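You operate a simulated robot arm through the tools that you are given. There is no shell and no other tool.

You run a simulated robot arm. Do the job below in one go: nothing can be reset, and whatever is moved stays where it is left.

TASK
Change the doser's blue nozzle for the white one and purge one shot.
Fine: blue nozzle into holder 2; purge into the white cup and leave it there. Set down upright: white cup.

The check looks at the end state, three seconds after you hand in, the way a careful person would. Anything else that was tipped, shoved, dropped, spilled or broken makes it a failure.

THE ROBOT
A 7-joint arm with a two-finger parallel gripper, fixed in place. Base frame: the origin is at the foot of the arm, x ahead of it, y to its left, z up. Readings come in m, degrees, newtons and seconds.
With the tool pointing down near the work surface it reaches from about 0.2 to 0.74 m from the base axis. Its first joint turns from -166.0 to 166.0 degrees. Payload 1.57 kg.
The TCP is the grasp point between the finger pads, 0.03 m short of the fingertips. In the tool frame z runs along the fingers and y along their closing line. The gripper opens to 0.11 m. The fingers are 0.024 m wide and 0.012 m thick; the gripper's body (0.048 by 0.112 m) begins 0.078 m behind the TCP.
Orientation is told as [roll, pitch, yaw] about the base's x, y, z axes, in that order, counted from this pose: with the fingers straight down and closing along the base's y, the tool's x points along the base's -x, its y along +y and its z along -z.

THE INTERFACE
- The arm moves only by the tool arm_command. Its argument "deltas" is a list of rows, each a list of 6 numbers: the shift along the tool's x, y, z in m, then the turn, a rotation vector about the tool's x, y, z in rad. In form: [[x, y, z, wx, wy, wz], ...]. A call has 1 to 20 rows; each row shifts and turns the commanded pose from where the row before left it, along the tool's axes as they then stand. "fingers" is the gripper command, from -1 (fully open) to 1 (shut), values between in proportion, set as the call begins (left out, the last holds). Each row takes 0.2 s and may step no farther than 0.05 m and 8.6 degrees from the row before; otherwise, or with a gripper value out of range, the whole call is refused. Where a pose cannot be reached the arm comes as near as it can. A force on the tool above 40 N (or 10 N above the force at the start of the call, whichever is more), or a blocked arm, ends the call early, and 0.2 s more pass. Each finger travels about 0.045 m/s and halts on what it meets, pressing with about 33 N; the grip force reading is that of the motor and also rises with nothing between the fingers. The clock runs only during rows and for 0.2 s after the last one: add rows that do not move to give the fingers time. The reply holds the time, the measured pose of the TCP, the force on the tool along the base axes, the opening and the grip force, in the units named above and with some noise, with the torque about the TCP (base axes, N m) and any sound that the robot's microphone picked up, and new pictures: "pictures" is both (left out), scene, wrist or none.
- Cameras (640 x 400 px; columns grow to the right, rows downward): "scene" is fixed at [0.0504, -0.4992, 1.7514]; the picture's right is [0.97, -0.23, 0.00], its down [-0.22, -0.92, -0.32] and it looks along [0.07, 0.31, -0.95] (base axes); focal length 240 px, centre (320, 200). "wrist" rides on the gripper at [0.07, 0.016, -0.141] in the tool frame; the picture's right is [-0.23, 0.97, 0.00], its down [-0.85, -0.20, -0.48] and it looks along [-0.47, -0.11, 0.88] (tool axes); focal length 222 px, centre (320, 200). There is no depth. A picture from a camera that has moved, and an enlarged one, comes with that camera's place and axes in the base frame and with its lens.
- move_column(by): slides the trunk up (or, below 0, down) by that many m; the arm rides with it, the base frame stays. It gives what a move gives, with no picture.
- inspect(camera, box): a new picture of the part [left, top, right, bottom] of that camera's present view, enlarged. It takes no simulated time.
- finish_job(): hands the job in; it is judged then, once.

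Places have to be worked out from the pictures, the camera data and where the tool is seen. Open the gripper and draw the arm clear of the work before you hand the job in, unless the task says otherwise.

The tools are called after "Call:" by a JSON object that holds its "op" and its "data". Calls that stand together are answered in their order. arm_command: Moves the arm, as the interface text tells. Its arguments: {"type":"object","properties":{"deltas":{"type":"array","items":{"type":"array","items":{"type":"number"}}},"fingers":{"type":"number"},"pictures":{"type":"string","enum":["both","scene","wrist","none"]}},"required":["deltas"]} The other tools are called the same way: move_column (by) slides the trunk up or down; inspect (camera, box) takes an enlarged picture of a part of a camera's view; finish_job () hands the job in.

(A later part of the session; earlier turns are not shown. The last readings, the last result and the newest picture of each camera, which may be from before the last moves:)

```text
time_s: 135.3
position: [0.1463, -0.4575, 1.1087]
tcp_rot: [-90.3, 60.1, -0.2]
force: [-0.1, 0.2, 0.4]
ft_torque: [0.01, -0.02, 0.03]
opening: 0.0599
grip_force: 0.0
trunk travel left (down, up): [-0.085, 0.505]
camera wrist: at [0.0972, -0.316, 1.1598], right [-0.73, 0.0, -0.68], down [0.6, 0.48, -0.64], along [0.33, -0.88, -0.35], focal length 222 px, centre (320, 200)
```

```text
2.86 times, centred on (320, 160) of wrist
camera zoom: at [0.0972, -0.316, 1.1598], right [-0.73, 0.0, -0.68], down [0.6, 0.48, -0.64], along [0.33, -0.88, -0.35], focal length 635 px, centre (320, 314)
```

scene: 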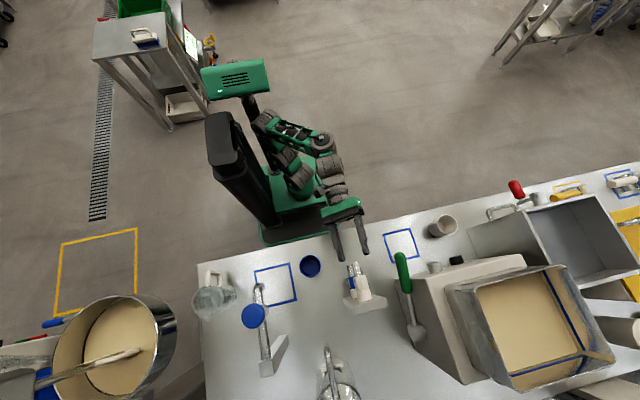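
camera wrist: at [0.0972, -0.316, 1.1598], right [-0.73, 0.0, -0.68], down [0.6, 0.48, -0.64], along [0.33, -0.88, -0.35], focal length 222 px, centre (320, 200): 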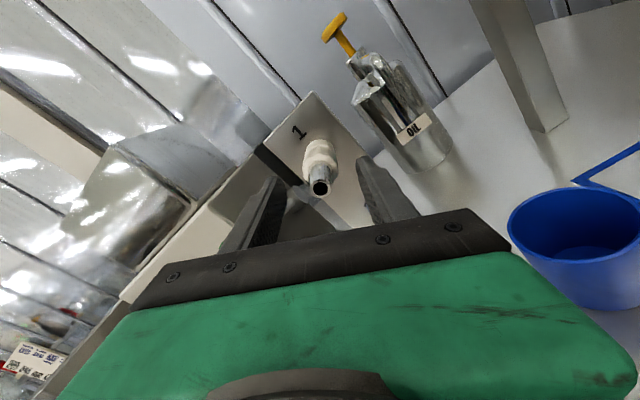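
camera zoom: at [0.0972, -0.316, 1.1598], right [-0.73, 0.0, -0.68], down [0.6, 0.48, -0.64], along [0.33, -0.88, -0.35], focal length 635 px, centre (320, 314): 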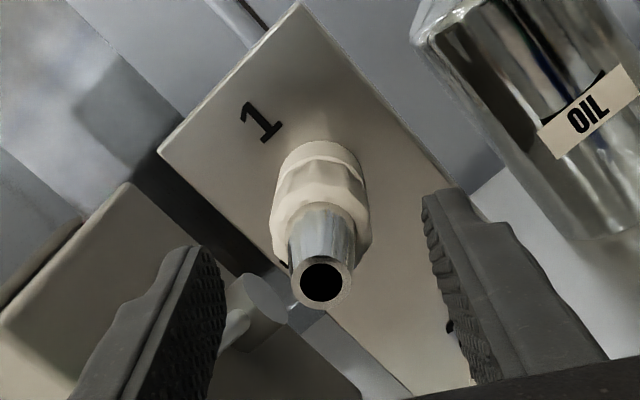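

Tip now refined at (0.1499,-0.476,1.1036). I correct 6 mm, advance to the collar (TCP y≈-0.514) and look.

Call:
{"op": "arm_command", "data": {"deltas": [[-0.0062, -0.0004, 0.006, 0, 0, 0], [0, 0, 0.017, 0, 0, 0], [0, 0, 0.017, 0, 0, 0], [0, 0, 0.0165, 0, 0, 0], [0, 0, 0, 0, 0, 0]]}}

Call:
{"op": "inspect", "data": {"camera": "wrist", "box": [230, 90, 410, 230]}}

Call:
{"op": "inspect", "data": {"camera": "scene", "box": [330, 250, 390, 310]}}

```text
time_s: 136.5
position: [0.1505, -0.5155, 1.1038]
tcp_rot: [-90.1, 60.2, -0.1]
force: [0.1, 0.5, 0.4]
ft_torque: [-0.01, 0.02, 0.01]
opening: 0.06
grip_force: 0.0
trunk travel left (down, up): [-0.085, 0.505]
camera wrist: at [0.1006, -0.3733, 1.1543], right [-0.73, 0.0, -0.68], down [0.6, 0.48, -0.64], along [0.33, -0.88, -0.35], focal length 222 px, centre (320, 200)
```

scene: 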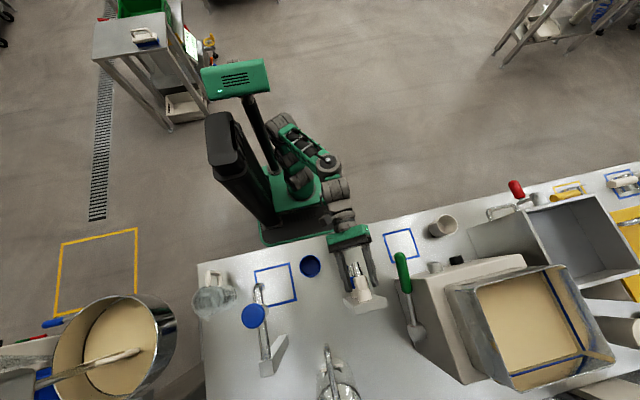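
wrist: 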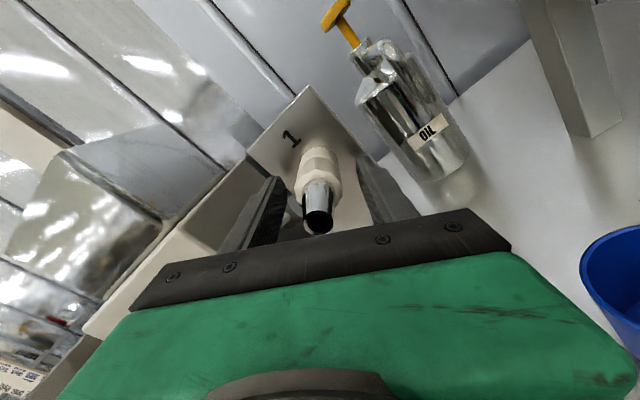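

```text
2.86 times, centred on (320, 160) of wrist
camera zoom: at [0.1006, -0.3733, 1.1543], right [-0.73, 0.0, -0.68], down [0.6, 0.48, -0.64], along [0.33, -0.88, -0.35], focal length 635 px, centre (320, 314)
```

zoom: 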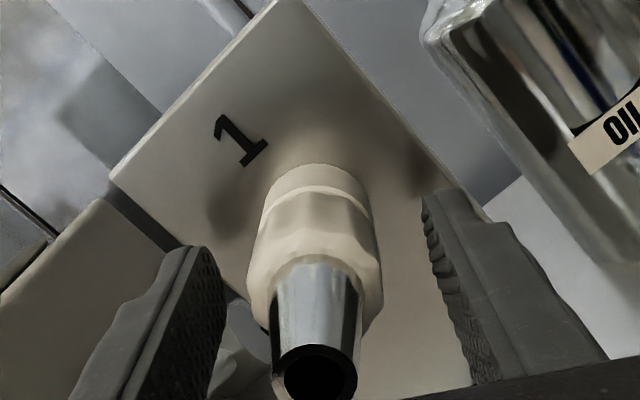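

```text
6.67 times, centred on (360, 280) of scene
camera zoom: at [0.0504, -0.4992, 1.7514], right [0.97, -0.23, 0.0], down [-0.22, -0.92, -0.32], along [0.07, 0.31, -0.95], focal length 1598 px, centre (53, -333)
```

zoom: 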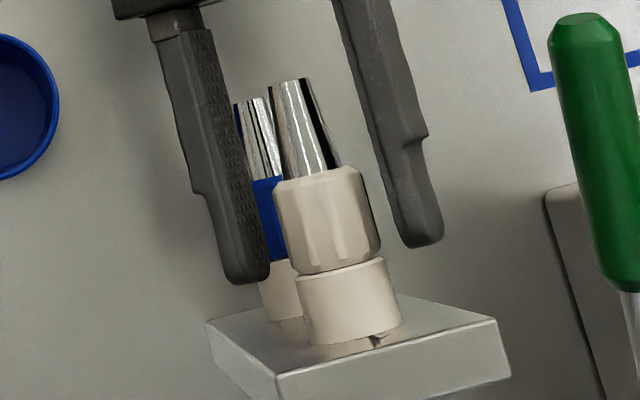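

The fingers straddle the white collar, clear of the holder ring. Closing.

Call:
{"op": "arm_command", "data": {"deltas": [[0, 0, 0, 0, 0, 0], [0, 0, 0, 0, 0, 0], [0, 0, 0, 0, 0, 0], [0, 0, 0, 0, 0, 0]], "fingers": 1, "pictures": "none"}}

Call:
{"op": "arm_command", "data": {"deltas": [[0, 0, -0.002, 0, 0, 0], [0, 0, -0.003, 0, 0, 0], [0, 0, 0, 0, 0, 0]], "pictures": "none"}}

Call:
{"op": "inspect", "data": {"camera": "scene", "box": [330, 250, 390, 310]}}

```text
time_s: 137.5
position: [0.1498, -0.5159, 1.1024]
tcp_rot: [-90.0, 60.1, 0.0]
force: [1.0, 0.3, -0.5]
ft_torque: [-0.02, 0.02, 0.05]
opening: 0.0329
grip_force: 33.0
trunk travel left (down, up): [-0.085, 0.505]
```

```text
time_s: 138.3
position: [0.1499, -0.5113, 1.1022]
tcp_rot: [-90.0, 60.1, -0.1]
force: [-0.1, 0.2, 0.0]
ft_torque: [0.02, 0.0, -0.01]
opening: 0.0326
grip_force: 33.2
trunk travel left (down, up): [-0.085, 0.505]
```

```text
6.67 times, centred on (360, 280) of scene
camera zoom: at [0.0504, -0.4992, 1.7514], right [0.97, -0.23, 0.0], down [-0.22, -0.92, -0.32], along [0.07, 0.31, -0.95], focal length 1598 px, centre (53, -333)
```

zoom: 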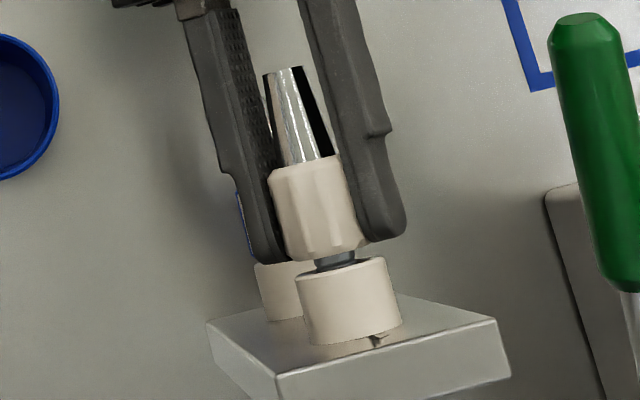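

The white nozzle slides out of its holder freely. I pull it clear, then raise the trunk to pass above the lever.

Call:
{"op": "arm_command", "data": {"deltas": [[0, 0, -0.01, 0, 0, 0], [0, 0, -0.012, 0, 0, 0], [0, 0, -0.011, 0, 0, 0], [0, 0, 0, 0, 0, 0]]}}

Call:
{"op": "inspect", "data": {"camera": "scene", "box": [330, 240, 390, 310]}}

```text
time_s: 139.3
position: [0.1498, -0.4771, 1.1041]
tcp_rot: [-90.2, 60.1, 0.0]
force: [0.3, -0.3, -0.1]
ft_torque: [-0.03, 0.03, 0.03]
opening: 0.0326
grip_force: 32.8
trunk travel left (down, up): [-0.085, 0.505]
camera wrist: at [0.1012, -0.3352, 1.1543], right [-0.73, 0.0, -0.68], down [0.6, 0.48, -0.64], along [0.33, -0.88, -0.35], focal length 222 px, centre (320, 200)
```

scene: 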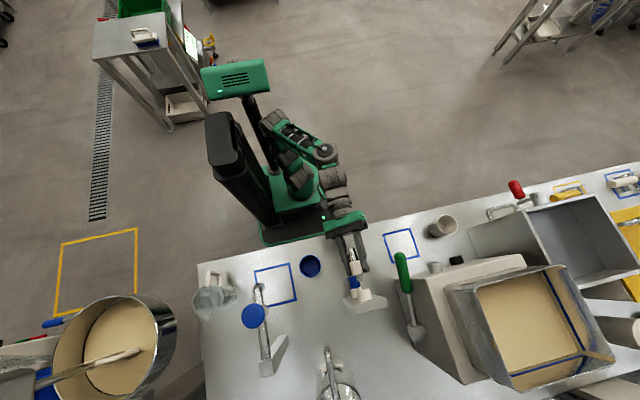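
wrist: 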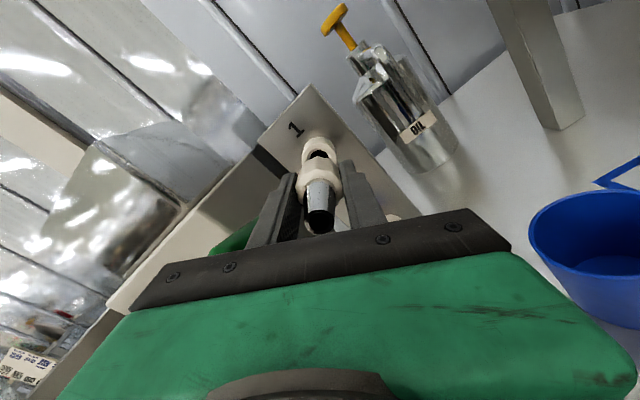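

```text
5.71 times, centred on (360, 275) of scene
camera zoom: at [0.0504, -0.4992, 1.7514], right [0.97, -0.23, 0.0], down [-0.22, -0.92, -0.32], along [0.07, 0.31, -0.95], focal length 1370 px, centre (91, -229)
```

zoom: 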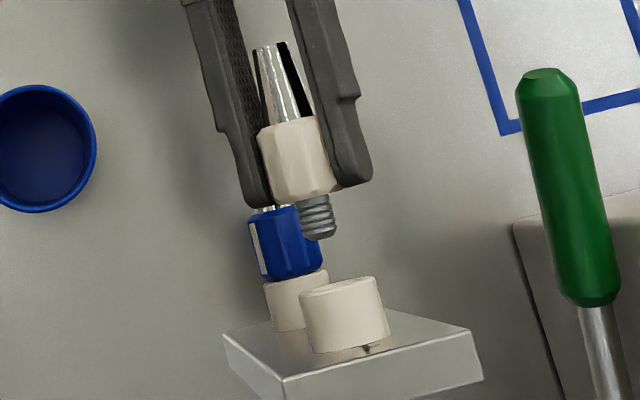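

White nozzle is out; blue stays seated in holder 2. I raise the trunk 9 cm and move right over the lever.

Call:
{"op": "move_column", "data": {"by": 0.09}}

Call:
{"op": "arm_command", "data": {"deltas": [[-0.02, -0.0355, 0, 0, 0, 0], [-0.02, -0.0355, 0, 0, 0, 0], [-0.02, -0.0355, 0, 0, 0, 0], [-0.02, -0.0355, 0, 0, 0, 0], [-0.02, -0.0355, 0, 0, 0, 0], [0, 0, 0, 0, 0, 0]]}}

```text
time_s: 140.6
position: [0.1512, -0.4775, 1.193]
tcp_rot: [-90.1, 60.1, 0.0]
force: [0.7, -0.7, -0.6]
ft_torque: [-0.01, 0.01, -0.02]
opening: 0.0328
grip_force: 32.9
trunk travel left (down, up): [-0.175, 0.415]
```

```text
time_s: 142.0
position: [0.3537, -0.4767, 1.1951]
tcp_rot: [-90.1, 60.1, -0.2]
force: [-0.4, 0.2, -0.9]
ft_torque: [0.0, 0.01, 0.01]
opening: 0.0325
grip_force: 33.1
trunk travel left (down, up): [-0.175, 0.415]
camera wrist: at [0.3053, -0.3357, 1.246], right [-0.73, 0.0, -0.68], down [0.6, 0.48, -0.64], along [0.33, -0.88, -0.35], focal length 222 px, centre (320, 200)
```

scene: 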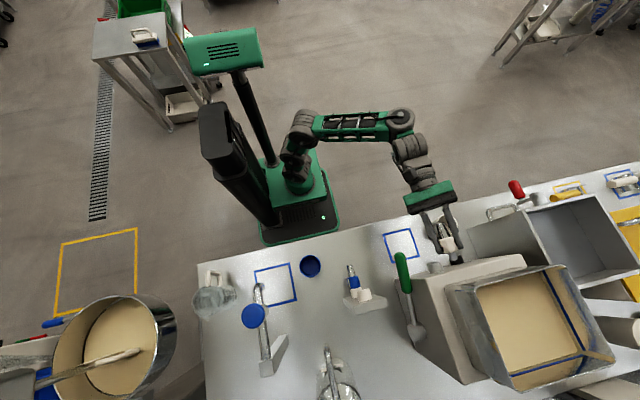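
wrist: 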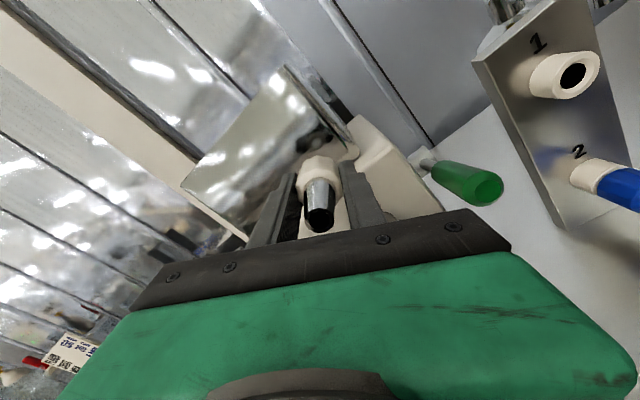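

Now retreat to y≈-0.41 and lower the trunk so that the nozzle faces the doser socket.

Call:
{"op": "arm_command", "data": {"deltas": [[0, 0, -0.035, 0, 0, 0], [0, 0, -0.032, 0, 0, 0], [0, 0, 0, 0, 0, 0]], "pictures": "none"}}

Call:
{"op": "move_column", "data": {"by": -0.1045}}

Call:
{"op": "inspect", "data": {"camera": "wrist", "box": [240, 90, 400, 210]}}

Call:
{"op": "inspect", "data": {"camera": "scene", "box": [400, 210, 460, 280]}}

```text
time_s: 142.8
position: [0.3542, -0.409, 1.1945]
tcp_rot: [-90.1, 60.3, -0.1]
force: [-0.4, -0.3, -0.7]
ft_torque: [-0.01, 0.01, 0.01]
opening: 0.0327
grip_force: 33.1
trunk travel left (down, up): [-0.175, 0.415]
```

```text
time_s: 144.1
position: [0.3551, -0.4103, 1.0908]
tcp_rot: [-90.1, 60.1, -0.1]
force: [-0.5, 0.3, -0.7]
ft_torque: [0.03, 0.01, 0.0]
opening: 0.0326
grip_force: 33.3
trunk travel left (down, up): [-0.07, 0.52]
```

```text
3.33 times, centred on (320, 150) of wrist
camera zoom: at [0.3051, -0.2678, 1.141], right [-0.73, 0.0, -0.68], down [0.6, 0.48, -0.64], along [0.33, -0.88, -0.35], focal length 740 px, centre (320, 367)
```

zoom: 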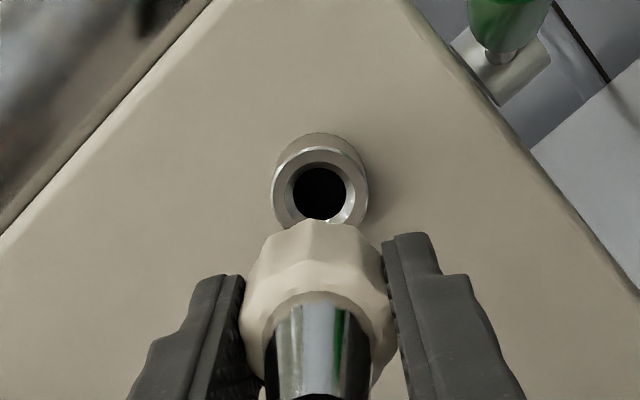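

```text
5.71 times, centred on (430, 245) of scene
camera zoom: at [0.0504, -0.4992, 1.7514], right [0.97, -0.23, 0.0], down [-0.22, -0.92, -0.32], along [0.07, 0.31, -0.95], focal length 1370 px, centre (-309, -57)
```

zoom: 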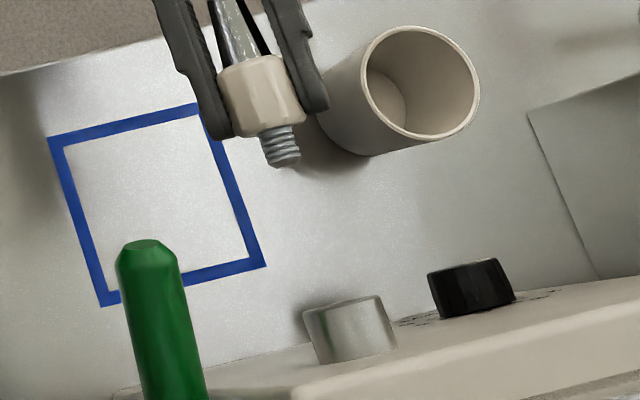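

The socket centre coincides with the TCP axis within ~0.3 mm. I advance until the stem enters and meets the thread.

Call:
{"op": "arm_command", "data": {"deltas": [[0, 0, 0.02, 0, 0, 0], [0, 0, 0.02, 0, 0, 0], [0, 0, 0.015, 0, 0, 0], [0, 0, 0.008, 0, 0, 0], [0, 0, 0, 0, 0, 0]], "pictures": "none"}}

Call:
{"op": "arm_command", "data": {"deltas": [[0, 0, 0.003, 0, 0, 0], [0, 0, 0.003, 0, 0, 0], [0, 0, 0, 0, 0, 0]], "pictures": "scene"}}

Call:
{"op": "inspect", "data": {"camera": "scene", "box": [400, 220, 460, 280]}}

Call:
{"op": "inspect", "data": {"camera": "wrist", "box": [240, 90, 400, 210]}}

```text
time_s: 145.3
position: [0.3544, -0.4736, 1.0903]
tcp_rot: [-90.0, 60.2, -0.1]
force: [0.8, 0.6, -0.5]
ft_torque: [-0.01, 0.02, 0.02]
opening: 0.0328
grip_force: 32.7
trunk travel left (down, up): [-0.07, 0.52]
```

```text
time_s: 146.1
position: [0.3551, -0.4794, 1.09]
tcp_rot: [-90.1, 60.1, -0.1]
force: [0.6, -0.2, 0.2]
ft_torque: [0.02, -0.02, 0.01]
opening: 0.0325
grip_force: 32.6
trunk travel left (down, up): [-0.07, 0.52]
```

scene: 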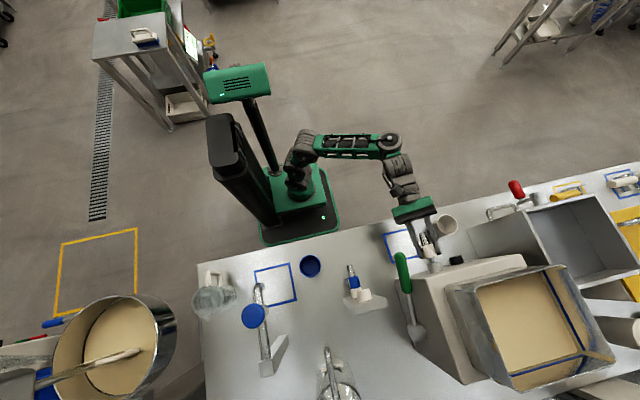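

```text
6.67 times, centred on (430, 250) of scene
camera zoom: at [0.0504, -0.4992, 1.7514], right [0.97, -0.23, 0.0], down [-0.22, -0.92, -0.32], along [0.07, 0.31, -0.95], focal length 1598 px, centre (-413, -133)
```

zoom: 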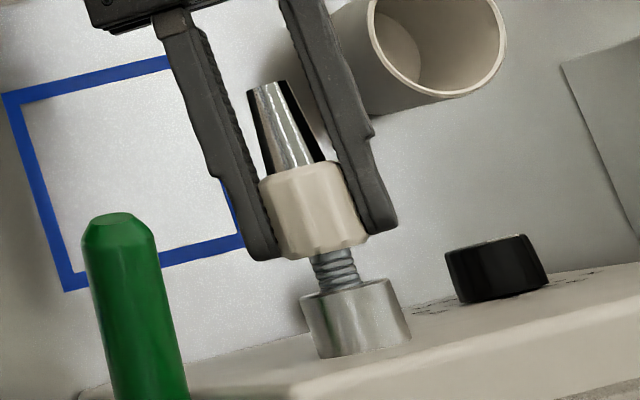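

```text
3.33 times, centred on (320, 150) of wrist
camera zoom: at [0.3053, -0.3371, 1.1409], right [-0.73, 0.0, -0.68], down [0.6, 0.48, -0.64], along [0.33, -0.88, -0.35], focal length 740 px, centre (320, 367)
```

zoom: 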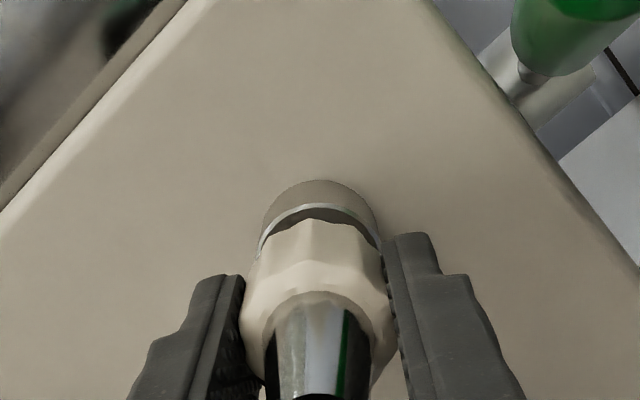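

The stem is just at the socket mouth, no force. I advance further in small steps until contact.

Call:
{"op": "arm_command", "data": {"deltas": [[0, 0, 0.0015, 0, 0, 0], [0, 0, 0.0015, 0, 0, 0], [0, 0, 0.0015, 0, 0, 0], [0, 0, 0, 0, 0, 0]], "pictures": "none"}}

Call:
{"op": "inspect", "data": {"camera": "scene", "box": [400, 220, 460, 280]}}

```text
time_s: 147.1
position: [0.3549, -0.4837, 1.0898]
tcp_rot: [-90.1, 60.1, -0.1]
force: [-0.1, 0.4, -0.6]
ft_torque: [0.01, -0.01, -0.01]
opening: 0.0323
grip_force: 32.8
trunk travel left (down, up): [-0.07, 0.52]
```

```text
6.67 times, centred on (430, 250) of scene
camera zoom: at [0.0504, -0.4992, 1.7514], right [0.97, -0.23, 0.0], down [-0.22, -0.92, -0.32], along [0.07, 0.31, -0.95], focal length 1598 px, centre (-413, -133)
```

zoom: 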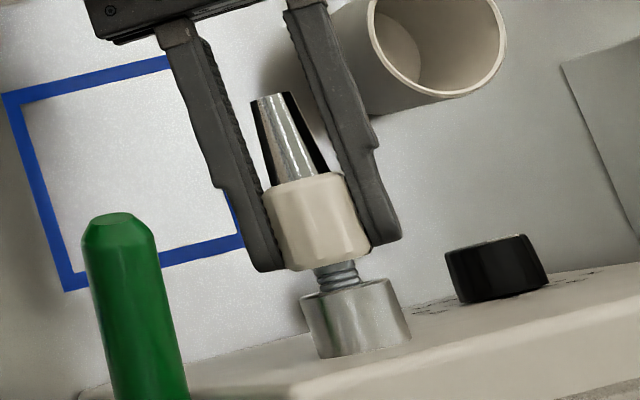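

Call:
{"op": "arm_command", "data": {"deltas": [[0, 0, 0.001, 0, 0, 0], [0, 0, 0.001, 0, 0, 0], [0, 0, 0.001, 0, 0, 0], [0, 0, 0, 0, 0, 0]], "pictures": "none"}}

Call:
{"op": "inspect", "data": {"camera": "scene", "box": [400, 220, 460, 280]}}

```text
time_s: 148.1
position: [0.3557, -0.486, 1.0894]
tcp_rot: [-90.0, 60.2, 0.2]
force: [3.9, 1.4, -2.8]
ft_torque: [0.16, -0.01, -0.42]
opening: 0.0326
grip_force: 33.4
trunk travel left (down, up): [-0.07, 0.52]
```

```text
6.67 times, centred on (430, 250) of scene
camera zoom: at [0.0504, -0.4992, 1.7514], right [0.97, -0.23, 0.0], down [-0.22, -0.92, -0.32], along [0.07, 0.31, -0.95], focal length 1598 px, centre (-413, -133)
```

zoom: 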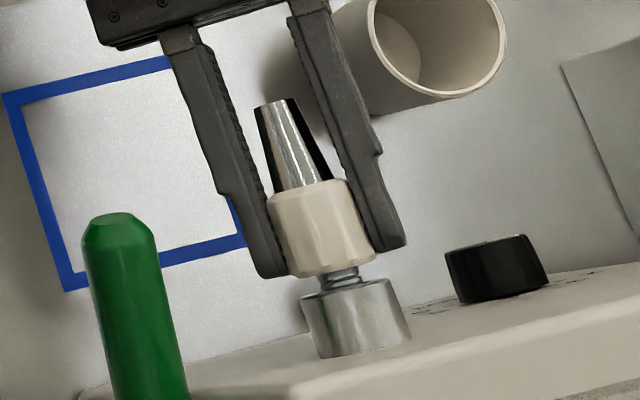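

Light lateral contact – the stem has entered the thread region. I start screwing in clockwise with matching feed and watch forces.

Call:
{"op": "arm_command", "data": {"deltas": [[0, 0, 0.00013, 0, 0, 0.1], [0, 0, 0.00013, 0, 0, 0.1], [0, 0, 0.00013, 0, 0, 0.1], [0, 0, 0.00013, 0, 0, 0.1], [0, 0, 0.00013, 0, 0, 0.1], [0, 0, 0.00013, 0, 0, 0.1], [0, 0, 0, 0, 0, 0]], "pictures": "none"}}

Call:
{"op": "inspect", "data": {"camera": "scene", "box": [400, 220, 460, 280]}}

```text
time_s: 149.7
position: [0.3562, -0.4888, 1.0896]
tcp_rot: [-90.0, 25.8, 0.0]
force: [10.6, 2.8, -5.1]
ft_torque: [0.36, 0.01, 0.17]
opening: 0.0325
grip_force: 33.1
trunk travel left (down, up): [-0.07, 0.52]
```

```text
6.67 times, centred on (430, 250) of scene
camera zoom: at [0.0504, -0.4992, 1.7514], right [0.97, -0.23, 0.0], down [-0.22, -0.92, -0.32], along [0.07, 0.31, -0.95], focal length 1598 px, centre (-413, -133)
```

zoom: 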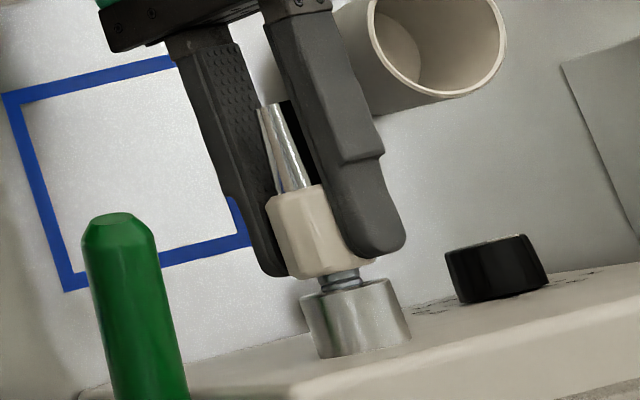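

Axial force stays small while feeding, so it threads. I recentre slightly and continue clockwise.

Call:
{"op": "arm_command", "data": {"deltas": [[-0.0009, 0, 0.00015, 0, 0, 0.12], [0, 0, 0.00015, 0, 0, 0.12], [0, 0, 0.00015, 0, 0, 0.12], [0, 0, 0.00015, 0, 0, 0.12], [0, 0, 0.00015, 0, 0, 0.12], [0, 0, 0.00015, 0, 0, 0.12], [0, 0, 0.00015, 0, 0, 0.12], [0, 0, 0.00015, 0, 0, 0.12], [0, 0, 0, 0, 0, 0]], "pictures": "none"}}

Call:
{"op": "inspect", "data": {"camera": "scene", "box": [400, 220, 460, 280]}}

```text
time_s: 151.7
position: [0.3546, -0.4861, 1.0898]
tcp_rot: [-90.2, -29.4, 0.1]
force: [10.4, -1.7, 8.0]
ft_torque: [0.38, -0.01, 0.35]
opening: 0.0328
grip_force: 32.9
trunk travel left (down, up): [-0.07, 0.52]
```

```text
6.67 times, centred on (430, 250) of scene
camera zoom: at [0.0504, -0.4992, 1.7514], right [0.97, -0.23, 0.0], down [-0.22, -0.92, -0.32], along [0.07, 0.31, -0.95], focal length 1598 px, centre (-413, -133)
```

zoom: 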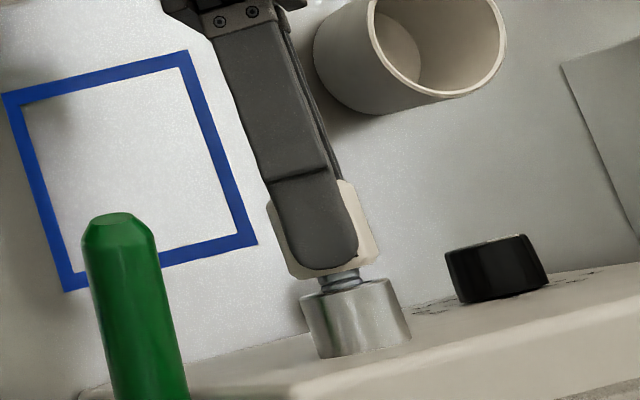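

Call:
{"op": "arm_command", "data": {"deltas": [[-0.0008, -0.0004, 0.00016, 0, 0, 0.13], [0, 0, 0.00016, 0, 0, 0.13], [0, 0, 0.00016, 0, 0, 0.13], [0, 0, 0.00016, 0, 0, 0.13], [0, 0, 0.00016, 0, 0, 0.13], [0, 0, 0.00016, 0, 0, 0.13], [0, 0, 0.00016, 0, 0, 0.13], [0, 0, 0.00016, 0, 0, 0.13], [0, 0, 0.00016, 0, 0, 0.13], [0, 0, 0.00016, 0, 0, 0.13], [0, 0, 0, 0, 0, 0]], "pictures": "none"}}

Call:
{"op": "inspect", "data": {"camera": "scene", "box": [400, 220, 460, 280]}}

```text
time_s: 154.1
position: [0.3531, -0.4898, 1.0916]
tcp_rot: [90.3, -76.0, 179.8]
force: [-6.0, 1.7, -1.2]
ft_torque: [0.06, 0.01, -0.13]
opening: 0.0327
grip_force: 33.0
trunk travel left (down, up): [-0.07, 0.52]
```

```text
6.67 times, centred on (430, 250) of scene
camera zoom: at [0.0504, -0.4992, 1.7514], right [0.97, -0.23, 0.0], down [-0.22, -0.92, -0.32], along [0.07, 0.31, -0.95], focal length 1598 px, centre (-413, -133)
```

zoom: 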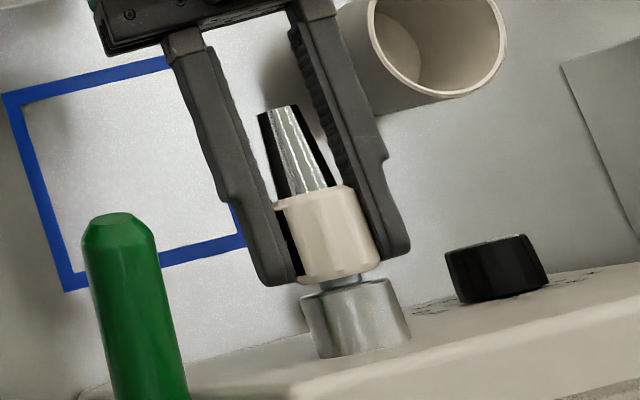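

It threads in: gap is down to about 4 mm. Continuing clockwise.

Call:
{"op": "arm_command", "data": {"deltas": [[0, 0.0005, 0.00016, 0, 0, 0.13], [0, 0, 0.00016, 0, 0, 0.13], [0, 0, 0.00016, 0, 0, 0.13], [0, 0, 0.00016, 0, 0, 0.13], [0, 0, 0.00016, 0, 0, 0.13], [0, 0, 0.00016, 0, 0, 0.13], [0, 0, 0.00016, 0, 0, 0.13], [0, 0, 0.00016, 0, 0, 0.13], [0, 0, 0.00016, 0, 0, 0.13], [0, 0, 0.00016, 0, 0, 0.13], [0, 0, 0, 0, 0, 0]], "pictures": "none"}}

Call:
{"op": "inspect", "data": {"camera": "scene", "box": [400, 220, 460, 280]}}

```text
time_s: 156.5
position: [0.3551, -0.4917, 1.0901]
tcp_rot: [89.9, -1.6, 179.8]
force: [-14.9, 12.3, -22.5]
ft_torque: [0.5, 0.04, -0.43]
opening: 0.0327
grip_force: 32.7
trunk travel left (down, up): [-0.07, 0.52]
```

```text
6.67 times, centred on (430, 250) of scene
camera zoom: at [0.0504, -0.4992, 1.7514], right [0.97, -0.23, 0.0], down [-0.22, -0.92, -0.32], along [0.07, 0.31, -0.95], focal length 1598 px, centre (-413, -133)
```

zoom: 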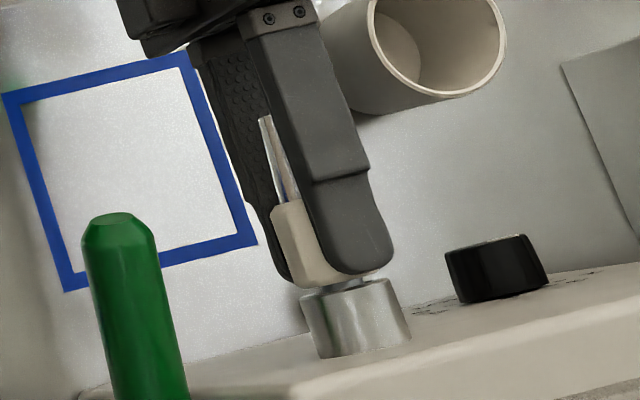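

Side load and feed force are building; I recentre, reduce feed and continue.

Call:
{"op": "arm_command", "data": {"deltas": [[-0.0011, -0.0017, -0.0006, 0, 0, 0], [0, 0, 0.00012, 0, 0, 0.12], [0, 0, 0.00012, 0, 0, 0.12], [0, 0, 0.00012, 0, 0, 0.12], [0, 0, 0.00012, 0, 0, 0.12], [0, 0, 0.00012, 0, 0, 0.12], [0, 0, 0, 0, 0, 0]], "pictures": "none"}}

Call:
{"op": "inspect", "data": {"camera": "scene", "box": [400, 220, 460, 280]}}

```text
time_s: 158.1
position: [0.3553, -0.4919, 1.0894]
tcp_rot: [90.2, 32.8, -179.7]
force: [2.2, -0.8, 4.1]
ft_torque: [0.42, 0.01, 0.33]
opening: 0.0324
grip_force: 32.4
trunk travel left (down, up): [-0.07, 0.52]
```

```text
6.67 times, centred on (430, 250) of scene
camera zoom: at [0.0504, -0.4992, 1.7514], right [0.97, -0.23, 0.0], down [-0.22, -0.92, -0.32], along [0.07, 0.31, -0.95], focal length 1598 px, centre (-413, -133)
```

zoom: 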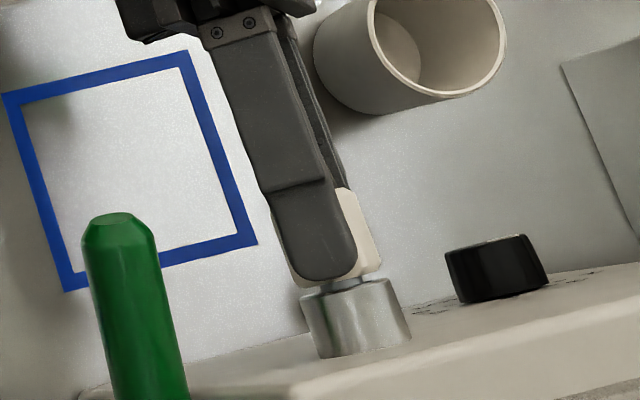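

Good. Continue to about -165°, then I'll regrasp.

Call:
{"op": "arm_command", "data": {"deltas": [[0, 0, 0.00012, 0, 0, 0.12], [0, 0, 0.00012, 0, 0, 0.12], [0, 0, 0.00012, 0, 0, 0.12], [0, 0, 0.00012, 0, 0, 0.12], [0, 0, 0.00012, 0, 0, 0.12], [0, 0, 0.00012, 0, 0, 0.12], [0, 0, 0, 0, 0, 0]]}}

Call:
{"op": "inspect", "data": {"camera": "scene", "box": [400, 220, 460, 280]}}

Call:
{"op": "inspect", "data": {"camera": "wrist", "box": [240, 90, 400, 210]}}

```text
time_s: 159.7
position: [0.3542, -0.4916, 1.0912]
tcp_rot: [90.6, 74.2, -179.4]
force: [4.0, -0.9, 10.8]
ft_torque: [-0.31, -0.01, 0.14]
opening: 0.0327
grip_force: 32.6
trunk travel left (down, up): [-0.07, 0.52]
camera wrist: at [0.358, -0.3494, 1.1599], right [-1.0, 0.0, 0.05], down [-0.04, 0.48, -0.88], along [-0.02, -0.88, -0.48], focal length 222 px, centre (320, 200)
```

scene: 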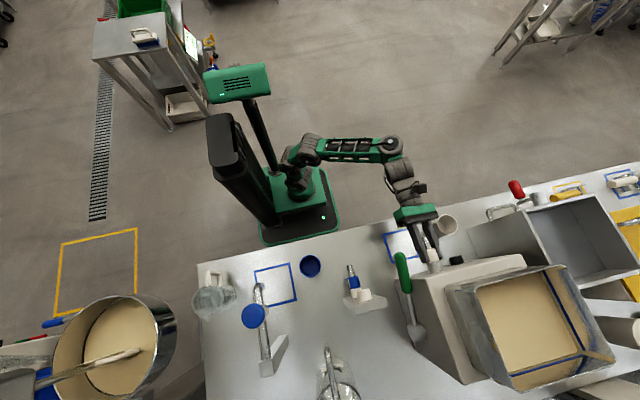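
wrist: 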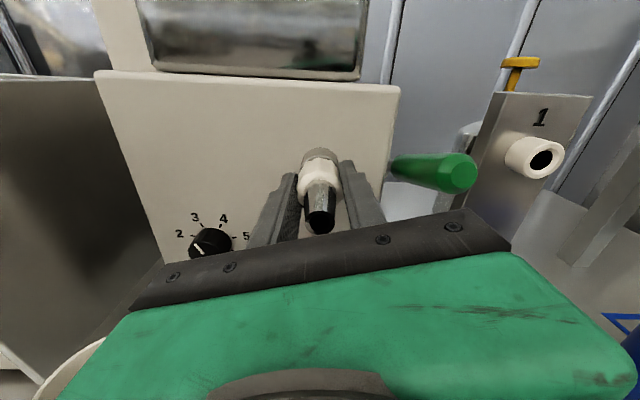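

```text
6.67 times, centred on (430, 250) of scene
camera zoom: at [0.0504, -0.4992, 1.7514], right [0.97, -0.23, 0.0], down [-0.22, -0.92, -0.32], along [0.07, 0.31, -0.95], focal length 1598 px, centre (-413, -133)
```

zoom: 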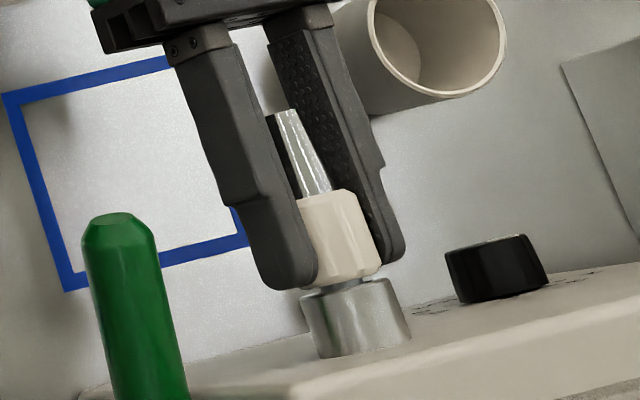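

```text
3.33 times, centred on (320, 150) of wrist
camera zoom: at [0.358, -0.3494, 1.1599], right [-1.0, 0.0, 0.05], down [-0.04, 0.48, -0.88], along [-0.02, -0.88, -0.48], focal length 740 px, centre (320, 367)
```

zoom: 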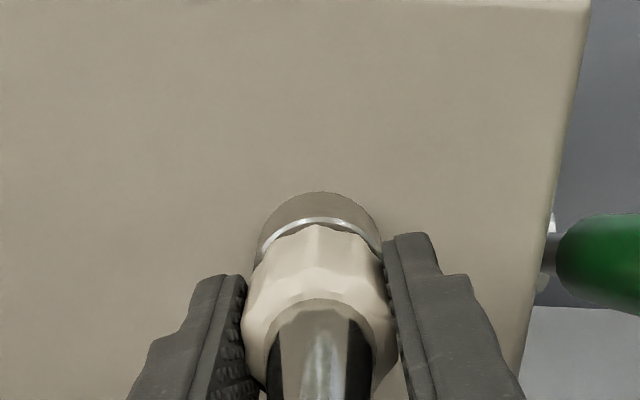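

About 3 mm left. I release, back off and wind the wrist back counter-clockwise in free air.

Call:
{"op": "arm_command", "data": {"deltas": [[0, 0, 0, 0, 0, 0], [0, 0, 0, 0, 0, 0], [0, 0, -0.03, 0, 0, 0], [0, 0, -0.04, 0, 0, 0], [0, 0, -0.035, 0, 0, 0], [0, 0, 0, 0, 0, -0.14], [0, 0, 0, 0, 0, -0.14], [0, 0, 0, 0, 0, -0.14], [0, 0, 0, 0, 0, -0.14], [0, 0, 0, 0, 0, -0.14], [0, 0, 0, 0, 0, -0.14], [0, 0, 0, 0, 0, -0.14], [0, 0, 0, 0, 0, -0.14], [0, 0, 0, 0, 0, -0.14], [0, 0, 0, 0, 0, -0.14], [0, 0, 0, 0, 0, -0.14], [0, 0, 0, 0, 0, -0.14], [0, 0, 0, 0, 0, -0.14], [0, 0, 0, 0, 0, 0]], "fingers": -0.09, "pictures": "scene"}}

Call:
{"op": "inspect", "data": {"camera": "scene", "box": [400, 220, 460, 280]}}

```text
time_s: 163.7
position: [0.3556, -0.3877, 1.0888]
tcp_rot: [90.2, -30.3, 180.0]
force: [-0.7, -0.5, 0.5]
ft_torque: [-0.01, -0.02, 0.0]
opening: 0.06
grip_force: 0.1
trunk travel left (down, up): [-0.07, 0.52]
```

scene: 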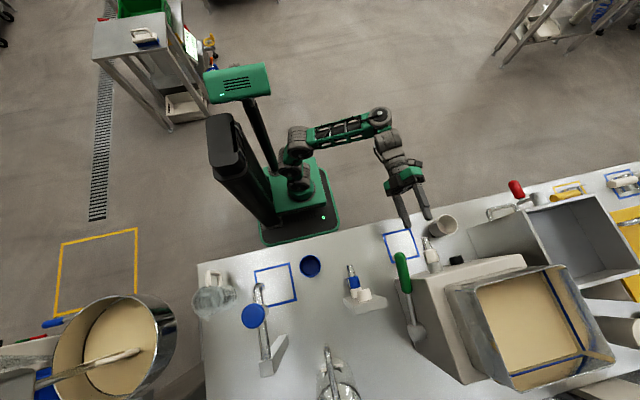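

```text
6.67 times, centred on (430, 250) of scene
camera zoom: at [0.0504, -0.4992, 1.7514], right [0.97, -0.23, 0.0], down [-0.22, -0.92, -0.32], along [0.07, 0.31, -0.95], focal length 1598 px, centre (-413, -133)
```

zoom: 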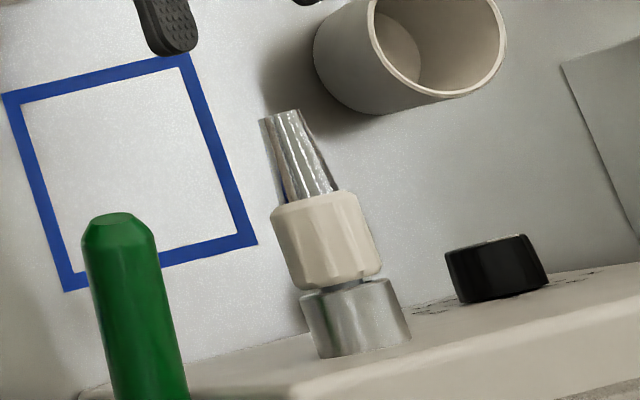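

The white nozzle holds on its thread with ~1.3 mm left (bar ≈45° from its home position). I wind 46° more, re-approach and grip.

Call:
{"op": "arm_command", "data": {"deltas": [[0, 0, 0, 0, 0, -0.134], [0, 0, 0, 0, 0, -0.134], [0, 0, 0, 0, 0, -0.134], [0, 0, 0, 0, 0, -0.134], [0, 0, 0, 0, 0, -0.134], [0, 0, 0, 0, 0, -0.134], [0, 0, 0, 0, 0, 0]]}}

Call:
{"op": "inspect", "data": {"camera": "wrist", "box": [240, 90, 400, 210]}}

```text
time_s: 165.3
position: [0.3555, -0.3872, 1.0887]
tcp_rot: [90.4, -76.5, 179.7]
force: [-0.6, -0.4, -0.3]
ft_torque: [0.03, 0.02, -0.01]
opening: 0.0599
grip_force: 0.0
trunk travel left (down, up): [-0.07, 0.52]
camera wrist: at [0.387, -0.2453, 1.0234], right [0.89, 0.0, 0.45], down [-0.39, 0.48, 0.78], along [-0.21, -0.88, 0.43], focal length 222 px, centre (320, 200)
```

scene: 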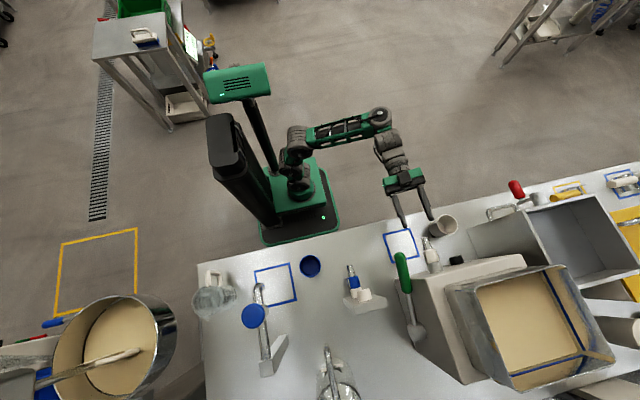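
wrist: 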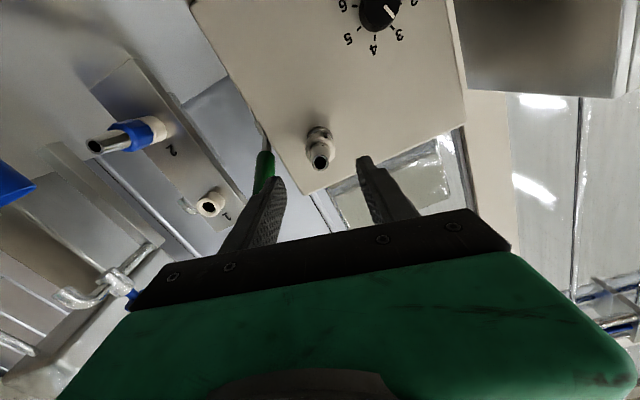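

```text
3.33 times, centred on (320, 150) of wrist
camera zoom: at [0.387, -0.2453, 1.0234], right [0.89, 0.0, 0.45], down [-0.39, 0.48, 0.78], along [-0.21, -0.88, 0.43], focal length 740 px, centre (320, 367)
```

zoom: 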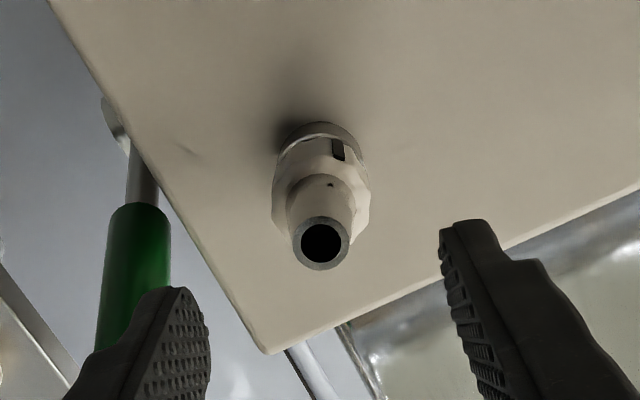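

Aligned. Advance, close, then I'll turn clockwise to the stop.

Call:
{"op": "arm_command", "data": {"deltas": [[0, 0, 0.03, 0, 0, 0], [0, 0, 0.03, 0, 0, 0], [0, 0, 0.025, 0, 0, 0], [0, 0, 0.02, 0, 0, 0], [0, 0, 0, 0, 0, 0]], "pictures": "none"}}

Call:
{"op": "arm_command", "data": {"deltas": [[0, 0, 0, 0, 0, 0], [0, 0, 0, 0, 0, 0], [0, 0, 0, 0, 0, 0], [0, 0, 0, 0, 0, 0]], "fingers": 1, "pictures": "none"}}

Call:
{"op": "inspect", "data": {"camera": "wrist", "box": [240, 90, 400, 210]}}

```text
time_s: 166.5
position: [0.3555, -0.4927, 1.0903]
tcp_rot: [90.4, -76.4, 179.8]
force: [0.0, -0.5, 0.2]
ft_torque: [-0.02, 0.02, -0.03]
opening: 0.0602
grip_force: 0.0
trunk travel left (down, up): [-0.07, 0.52]
```

```text
time_s: 167.5
position: [0.3541, -0.493, 1.0911]
tcp_rot: [90.4, -76.2, 179.7]
force: [1.1, -0.6, 1.2]
ft_torque: [-0.01, 0.02, 0.01]
opening: 0.0324
grip_force: 33.1
trunk travel left (down, up): [-0.07, 0.52]
```

```text
3.33 times, centred on (320, 150) of wrist
camera zoom: at [0.3869, -0.3504, 1.0244], right [0.89, 0.0, 0.45], down [-0.4, 0.48, 0.78], along [-0.22, -0.88, 0.43], focal length 740 px, centre (320, 367)
```

zoom: 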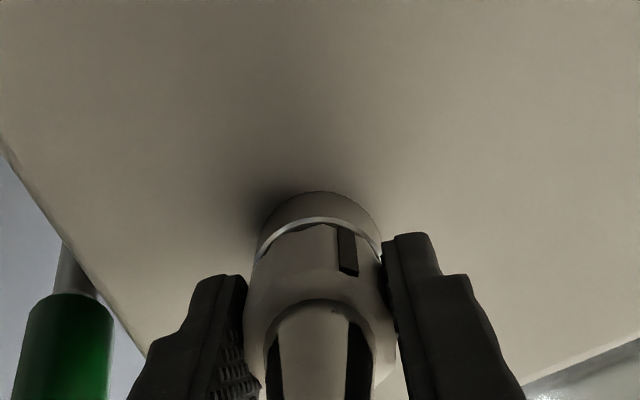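

Good centred grip. Now turn clockwise in small steps with slight feed, watching the axis torque for the seating stop.

Call:
{"op": "arm_command", "data": {"deltas": [[0, 0, 0.0001, 0, 0, 0.1], [0, 0, 0.0001, 0, 0, 0.1], [0, 0, 0.0001, 0, 0, 0.1], [0, 0, 0.0001, 0, 0, 0.1], [0, 0, 0.0001, 0, 0, 0.1], [0, 0, 0, 0, 0, 0]], "pictures": "none"}}

Call:
{"op": "arm_command", "data": {"deltas": [[0, 0, 0.0001, 0, 0, 0.06], [0, 0, 0.0001, 0, 0, 0.06], [0, 0, 0.0001, 0, 0, 0.06], [0, 0, 0, 0, 0, 0]], "pictures": "none"}}

Call:
{"op": "inspect", "data": {"camera": "scene", "box": [400, 220, 460, 280]}}

Call:
{"op": "inspect", "data": {"camera": "wrist", "box": [240, 90, 400, 210]}}

```text
time_s: 168.9
position: [0.3556, -0.4934, 1.0896]
tcp_rot: [90.2, -47.5, 179.8]
force: [6.4, -0.8, 8.5]
ft_torque: [0.24, 0.01, -0.31]
opening: 0.0325
grip_force: 33.2
trunk travel left (down, up): [-0.07, 0.52]
```

```text
time_s: 169.9
position: [0.356, -0.4929, 1.0896]
tcp_rot: [90.2, -37.3, 180.0]
force: [6.9, -2.0, 14.3]
ft_torque: [0.14, -0.03, -0.23]
opening: 0.0324
grip_force: 33.5
trunk travel left (down, up): [-0.07, 0.52]
```

```text
6.67 times, centred on (430, 250) of scene
camera zoom: at [0.0504, -0.4992, 1.7514], right [0.97, -0.23, 0.0], down [-0.22, -0.92, -0.32], along [0.07, 0.31, -0.95], focal length 1598 px, centre (-413, -133)
```

zoom: 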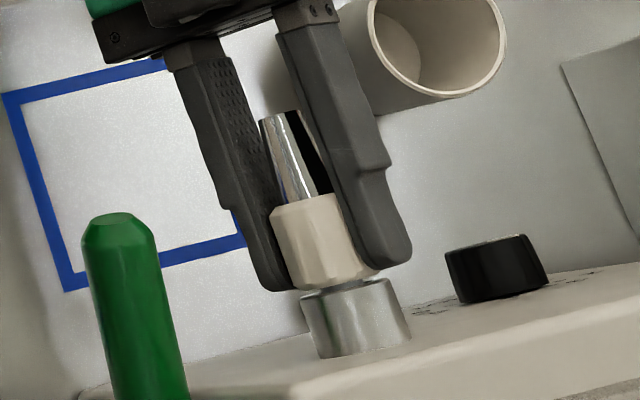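

```text
3.33 times, centred on (320, 150) of wrist
camera zoom: at [0.4199, -0.3505, 1.0588], right [0.41, 0.0, 0.91], down [-0.8, 0.48, 0.36], along [-0.44, -0.88, 0.2], focal length 740 px, centre (320, 367)
```

zoom: 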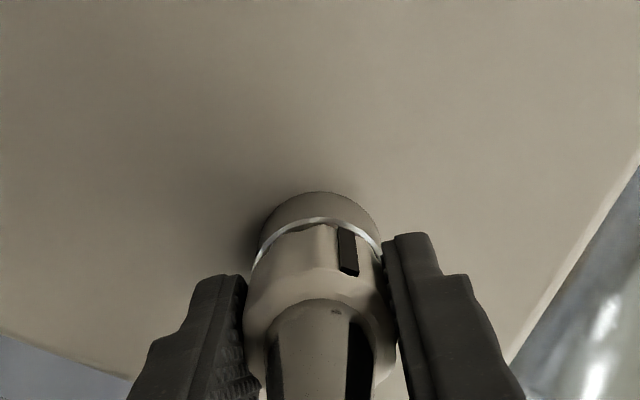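

Still turning freely, ~0.5 mm left. Continue in small steps.

Call:
{"op": "arm_command", "data": {"deltas": [[-0.0002, 0.0012, 0.0001, 0, 0, 0.05], [0, 0, 0.0001, 0, 0, 0.05], [0, 0, 0.0001, 0, 0, 0.05], [0, 0, 0, 0, 0, 0]], "pictures": "none"}}

Call:
{"op": "arm_command", "data": {"deltas": [[0, 0, 0.0001, 0, 0, 0.05], [0, 0, 0.0001, 0, 0, 0.05], [0, 0, 0.0001, 0, 0, 0.05], [0, 0, 0, 0, 0, 0]], "pictures": "none"}}

Call:
{"op": "inspect", "data": {"camera": "scene", "box": [400, 220, 460, 280]}}

```text
time_s: 170.9
position: [0.3551, -0.4934, 1.089]
tcp_rot: [90.1, -28.7, 179.9]
force: [0.8, 1.2, 4.4]
ft_torque: [-0.1, 0.04, -0.03]
opening: 0.0322
grip_force: 33.3
trunk travel left (down, up): [-0.07, 0.52]
```

```text
time_s: 171.9
position: [0.355, -0.4941, 1.0897]
tcp_rot: [90.1, -20.1, 180.0]
force: [-1.8, 1.7, 1.0]
ft_torque: [0.04, -0.01, -0.11]
opening: 0.0323
grip_force: 33.4
trunk travel left (down, up): [-0.07, 0.52]
```

```text
6.67 times, centred on (430, 250) of scene
camera zoom: at [0.0504, -0.4992, 1.7514], right [0.97, -0.23, 0.0], down [-0.22, -0.92, -0.32], along [0.07, 0.31, -0.95], focal length 1598 px, centre (-413, -133)
```

zoom: 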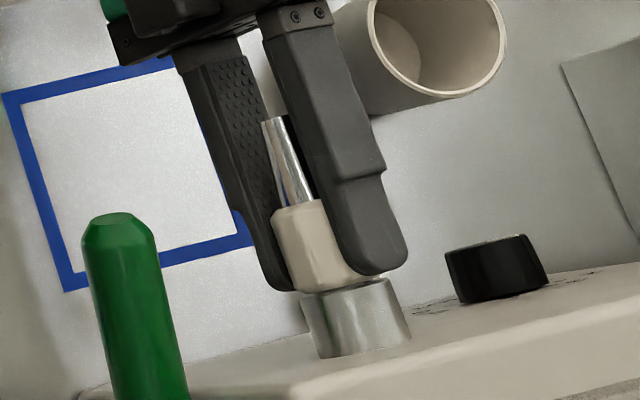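

The collar looks nearly flush. A bit further until the torque rises.

Call:
{"op": "arm_command", "data": {"deltas": [[0, 0, 0.0001, 0, 0, 0.05], [0, 0, 0.0001, 0, 0, 0.05], [0, 0, 0.0001, 0, 0, 0.05], [0, 0, 0, 0, 0, 0]], "pictures": "none"}}

Call:
{"op": "arm_command", "data": {"deltas": [[0, 0, 0.0001, 0, 0, 0.05], [0, 0, 0.0001, 0, 0, 0.05], [0, 0, 0.0001, 0, 0, 0.05], [0, 0, 0, 0, 0, 0]], "pictures": "none"}}

Call:
{"op": "inspect", "data": {"camera": "scene", "box": [400, 220, 460, 280]}}

```text
time_s: 172.9
position: [0.3553, -0.495, 1.0901]
tcp_rot: [89.9, -11.6, 180.0]
force: [-4.9, 2.2, -2.9]
ft_torque: [0.08, 0.02, -0.13]
opening: 0.0322
grip_force: 33.4
trunk travel left (down, up): [-0.07, 0.52]
```

```text
time_s: 173.9
position: [0.3544, -0.4935, 1.0903]
tcp_rot: [90.0, -3.0, -180.0]
force: [-3.9, 5.3, -7.6]
ft_torque: [-0.7, 0.07, -0.03]
opening: 0.0325
grip_force: 32.7
trunk travel left (down, up): [-0.07, 0.52]
```

```text
6.67 times, centred on (430, 250) of scene
camera zoom: at [0.0504, -0.4992, 1.7514], right [0.97, -0.23, 0.0], down [-0.22, -0.92, -0.32], along [0.07, 0.31, -0.95], focal length 1598 px, centre (-413, -133)
```

zoom: 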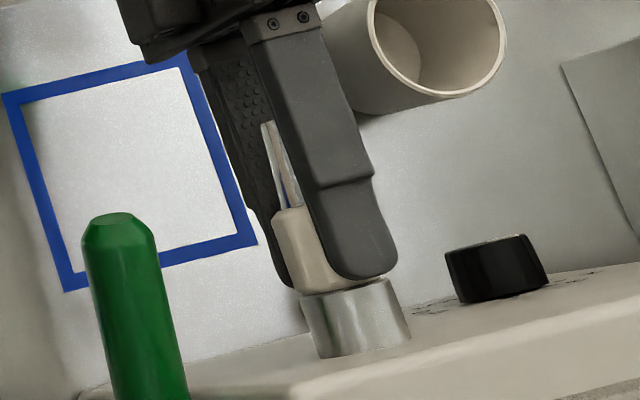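

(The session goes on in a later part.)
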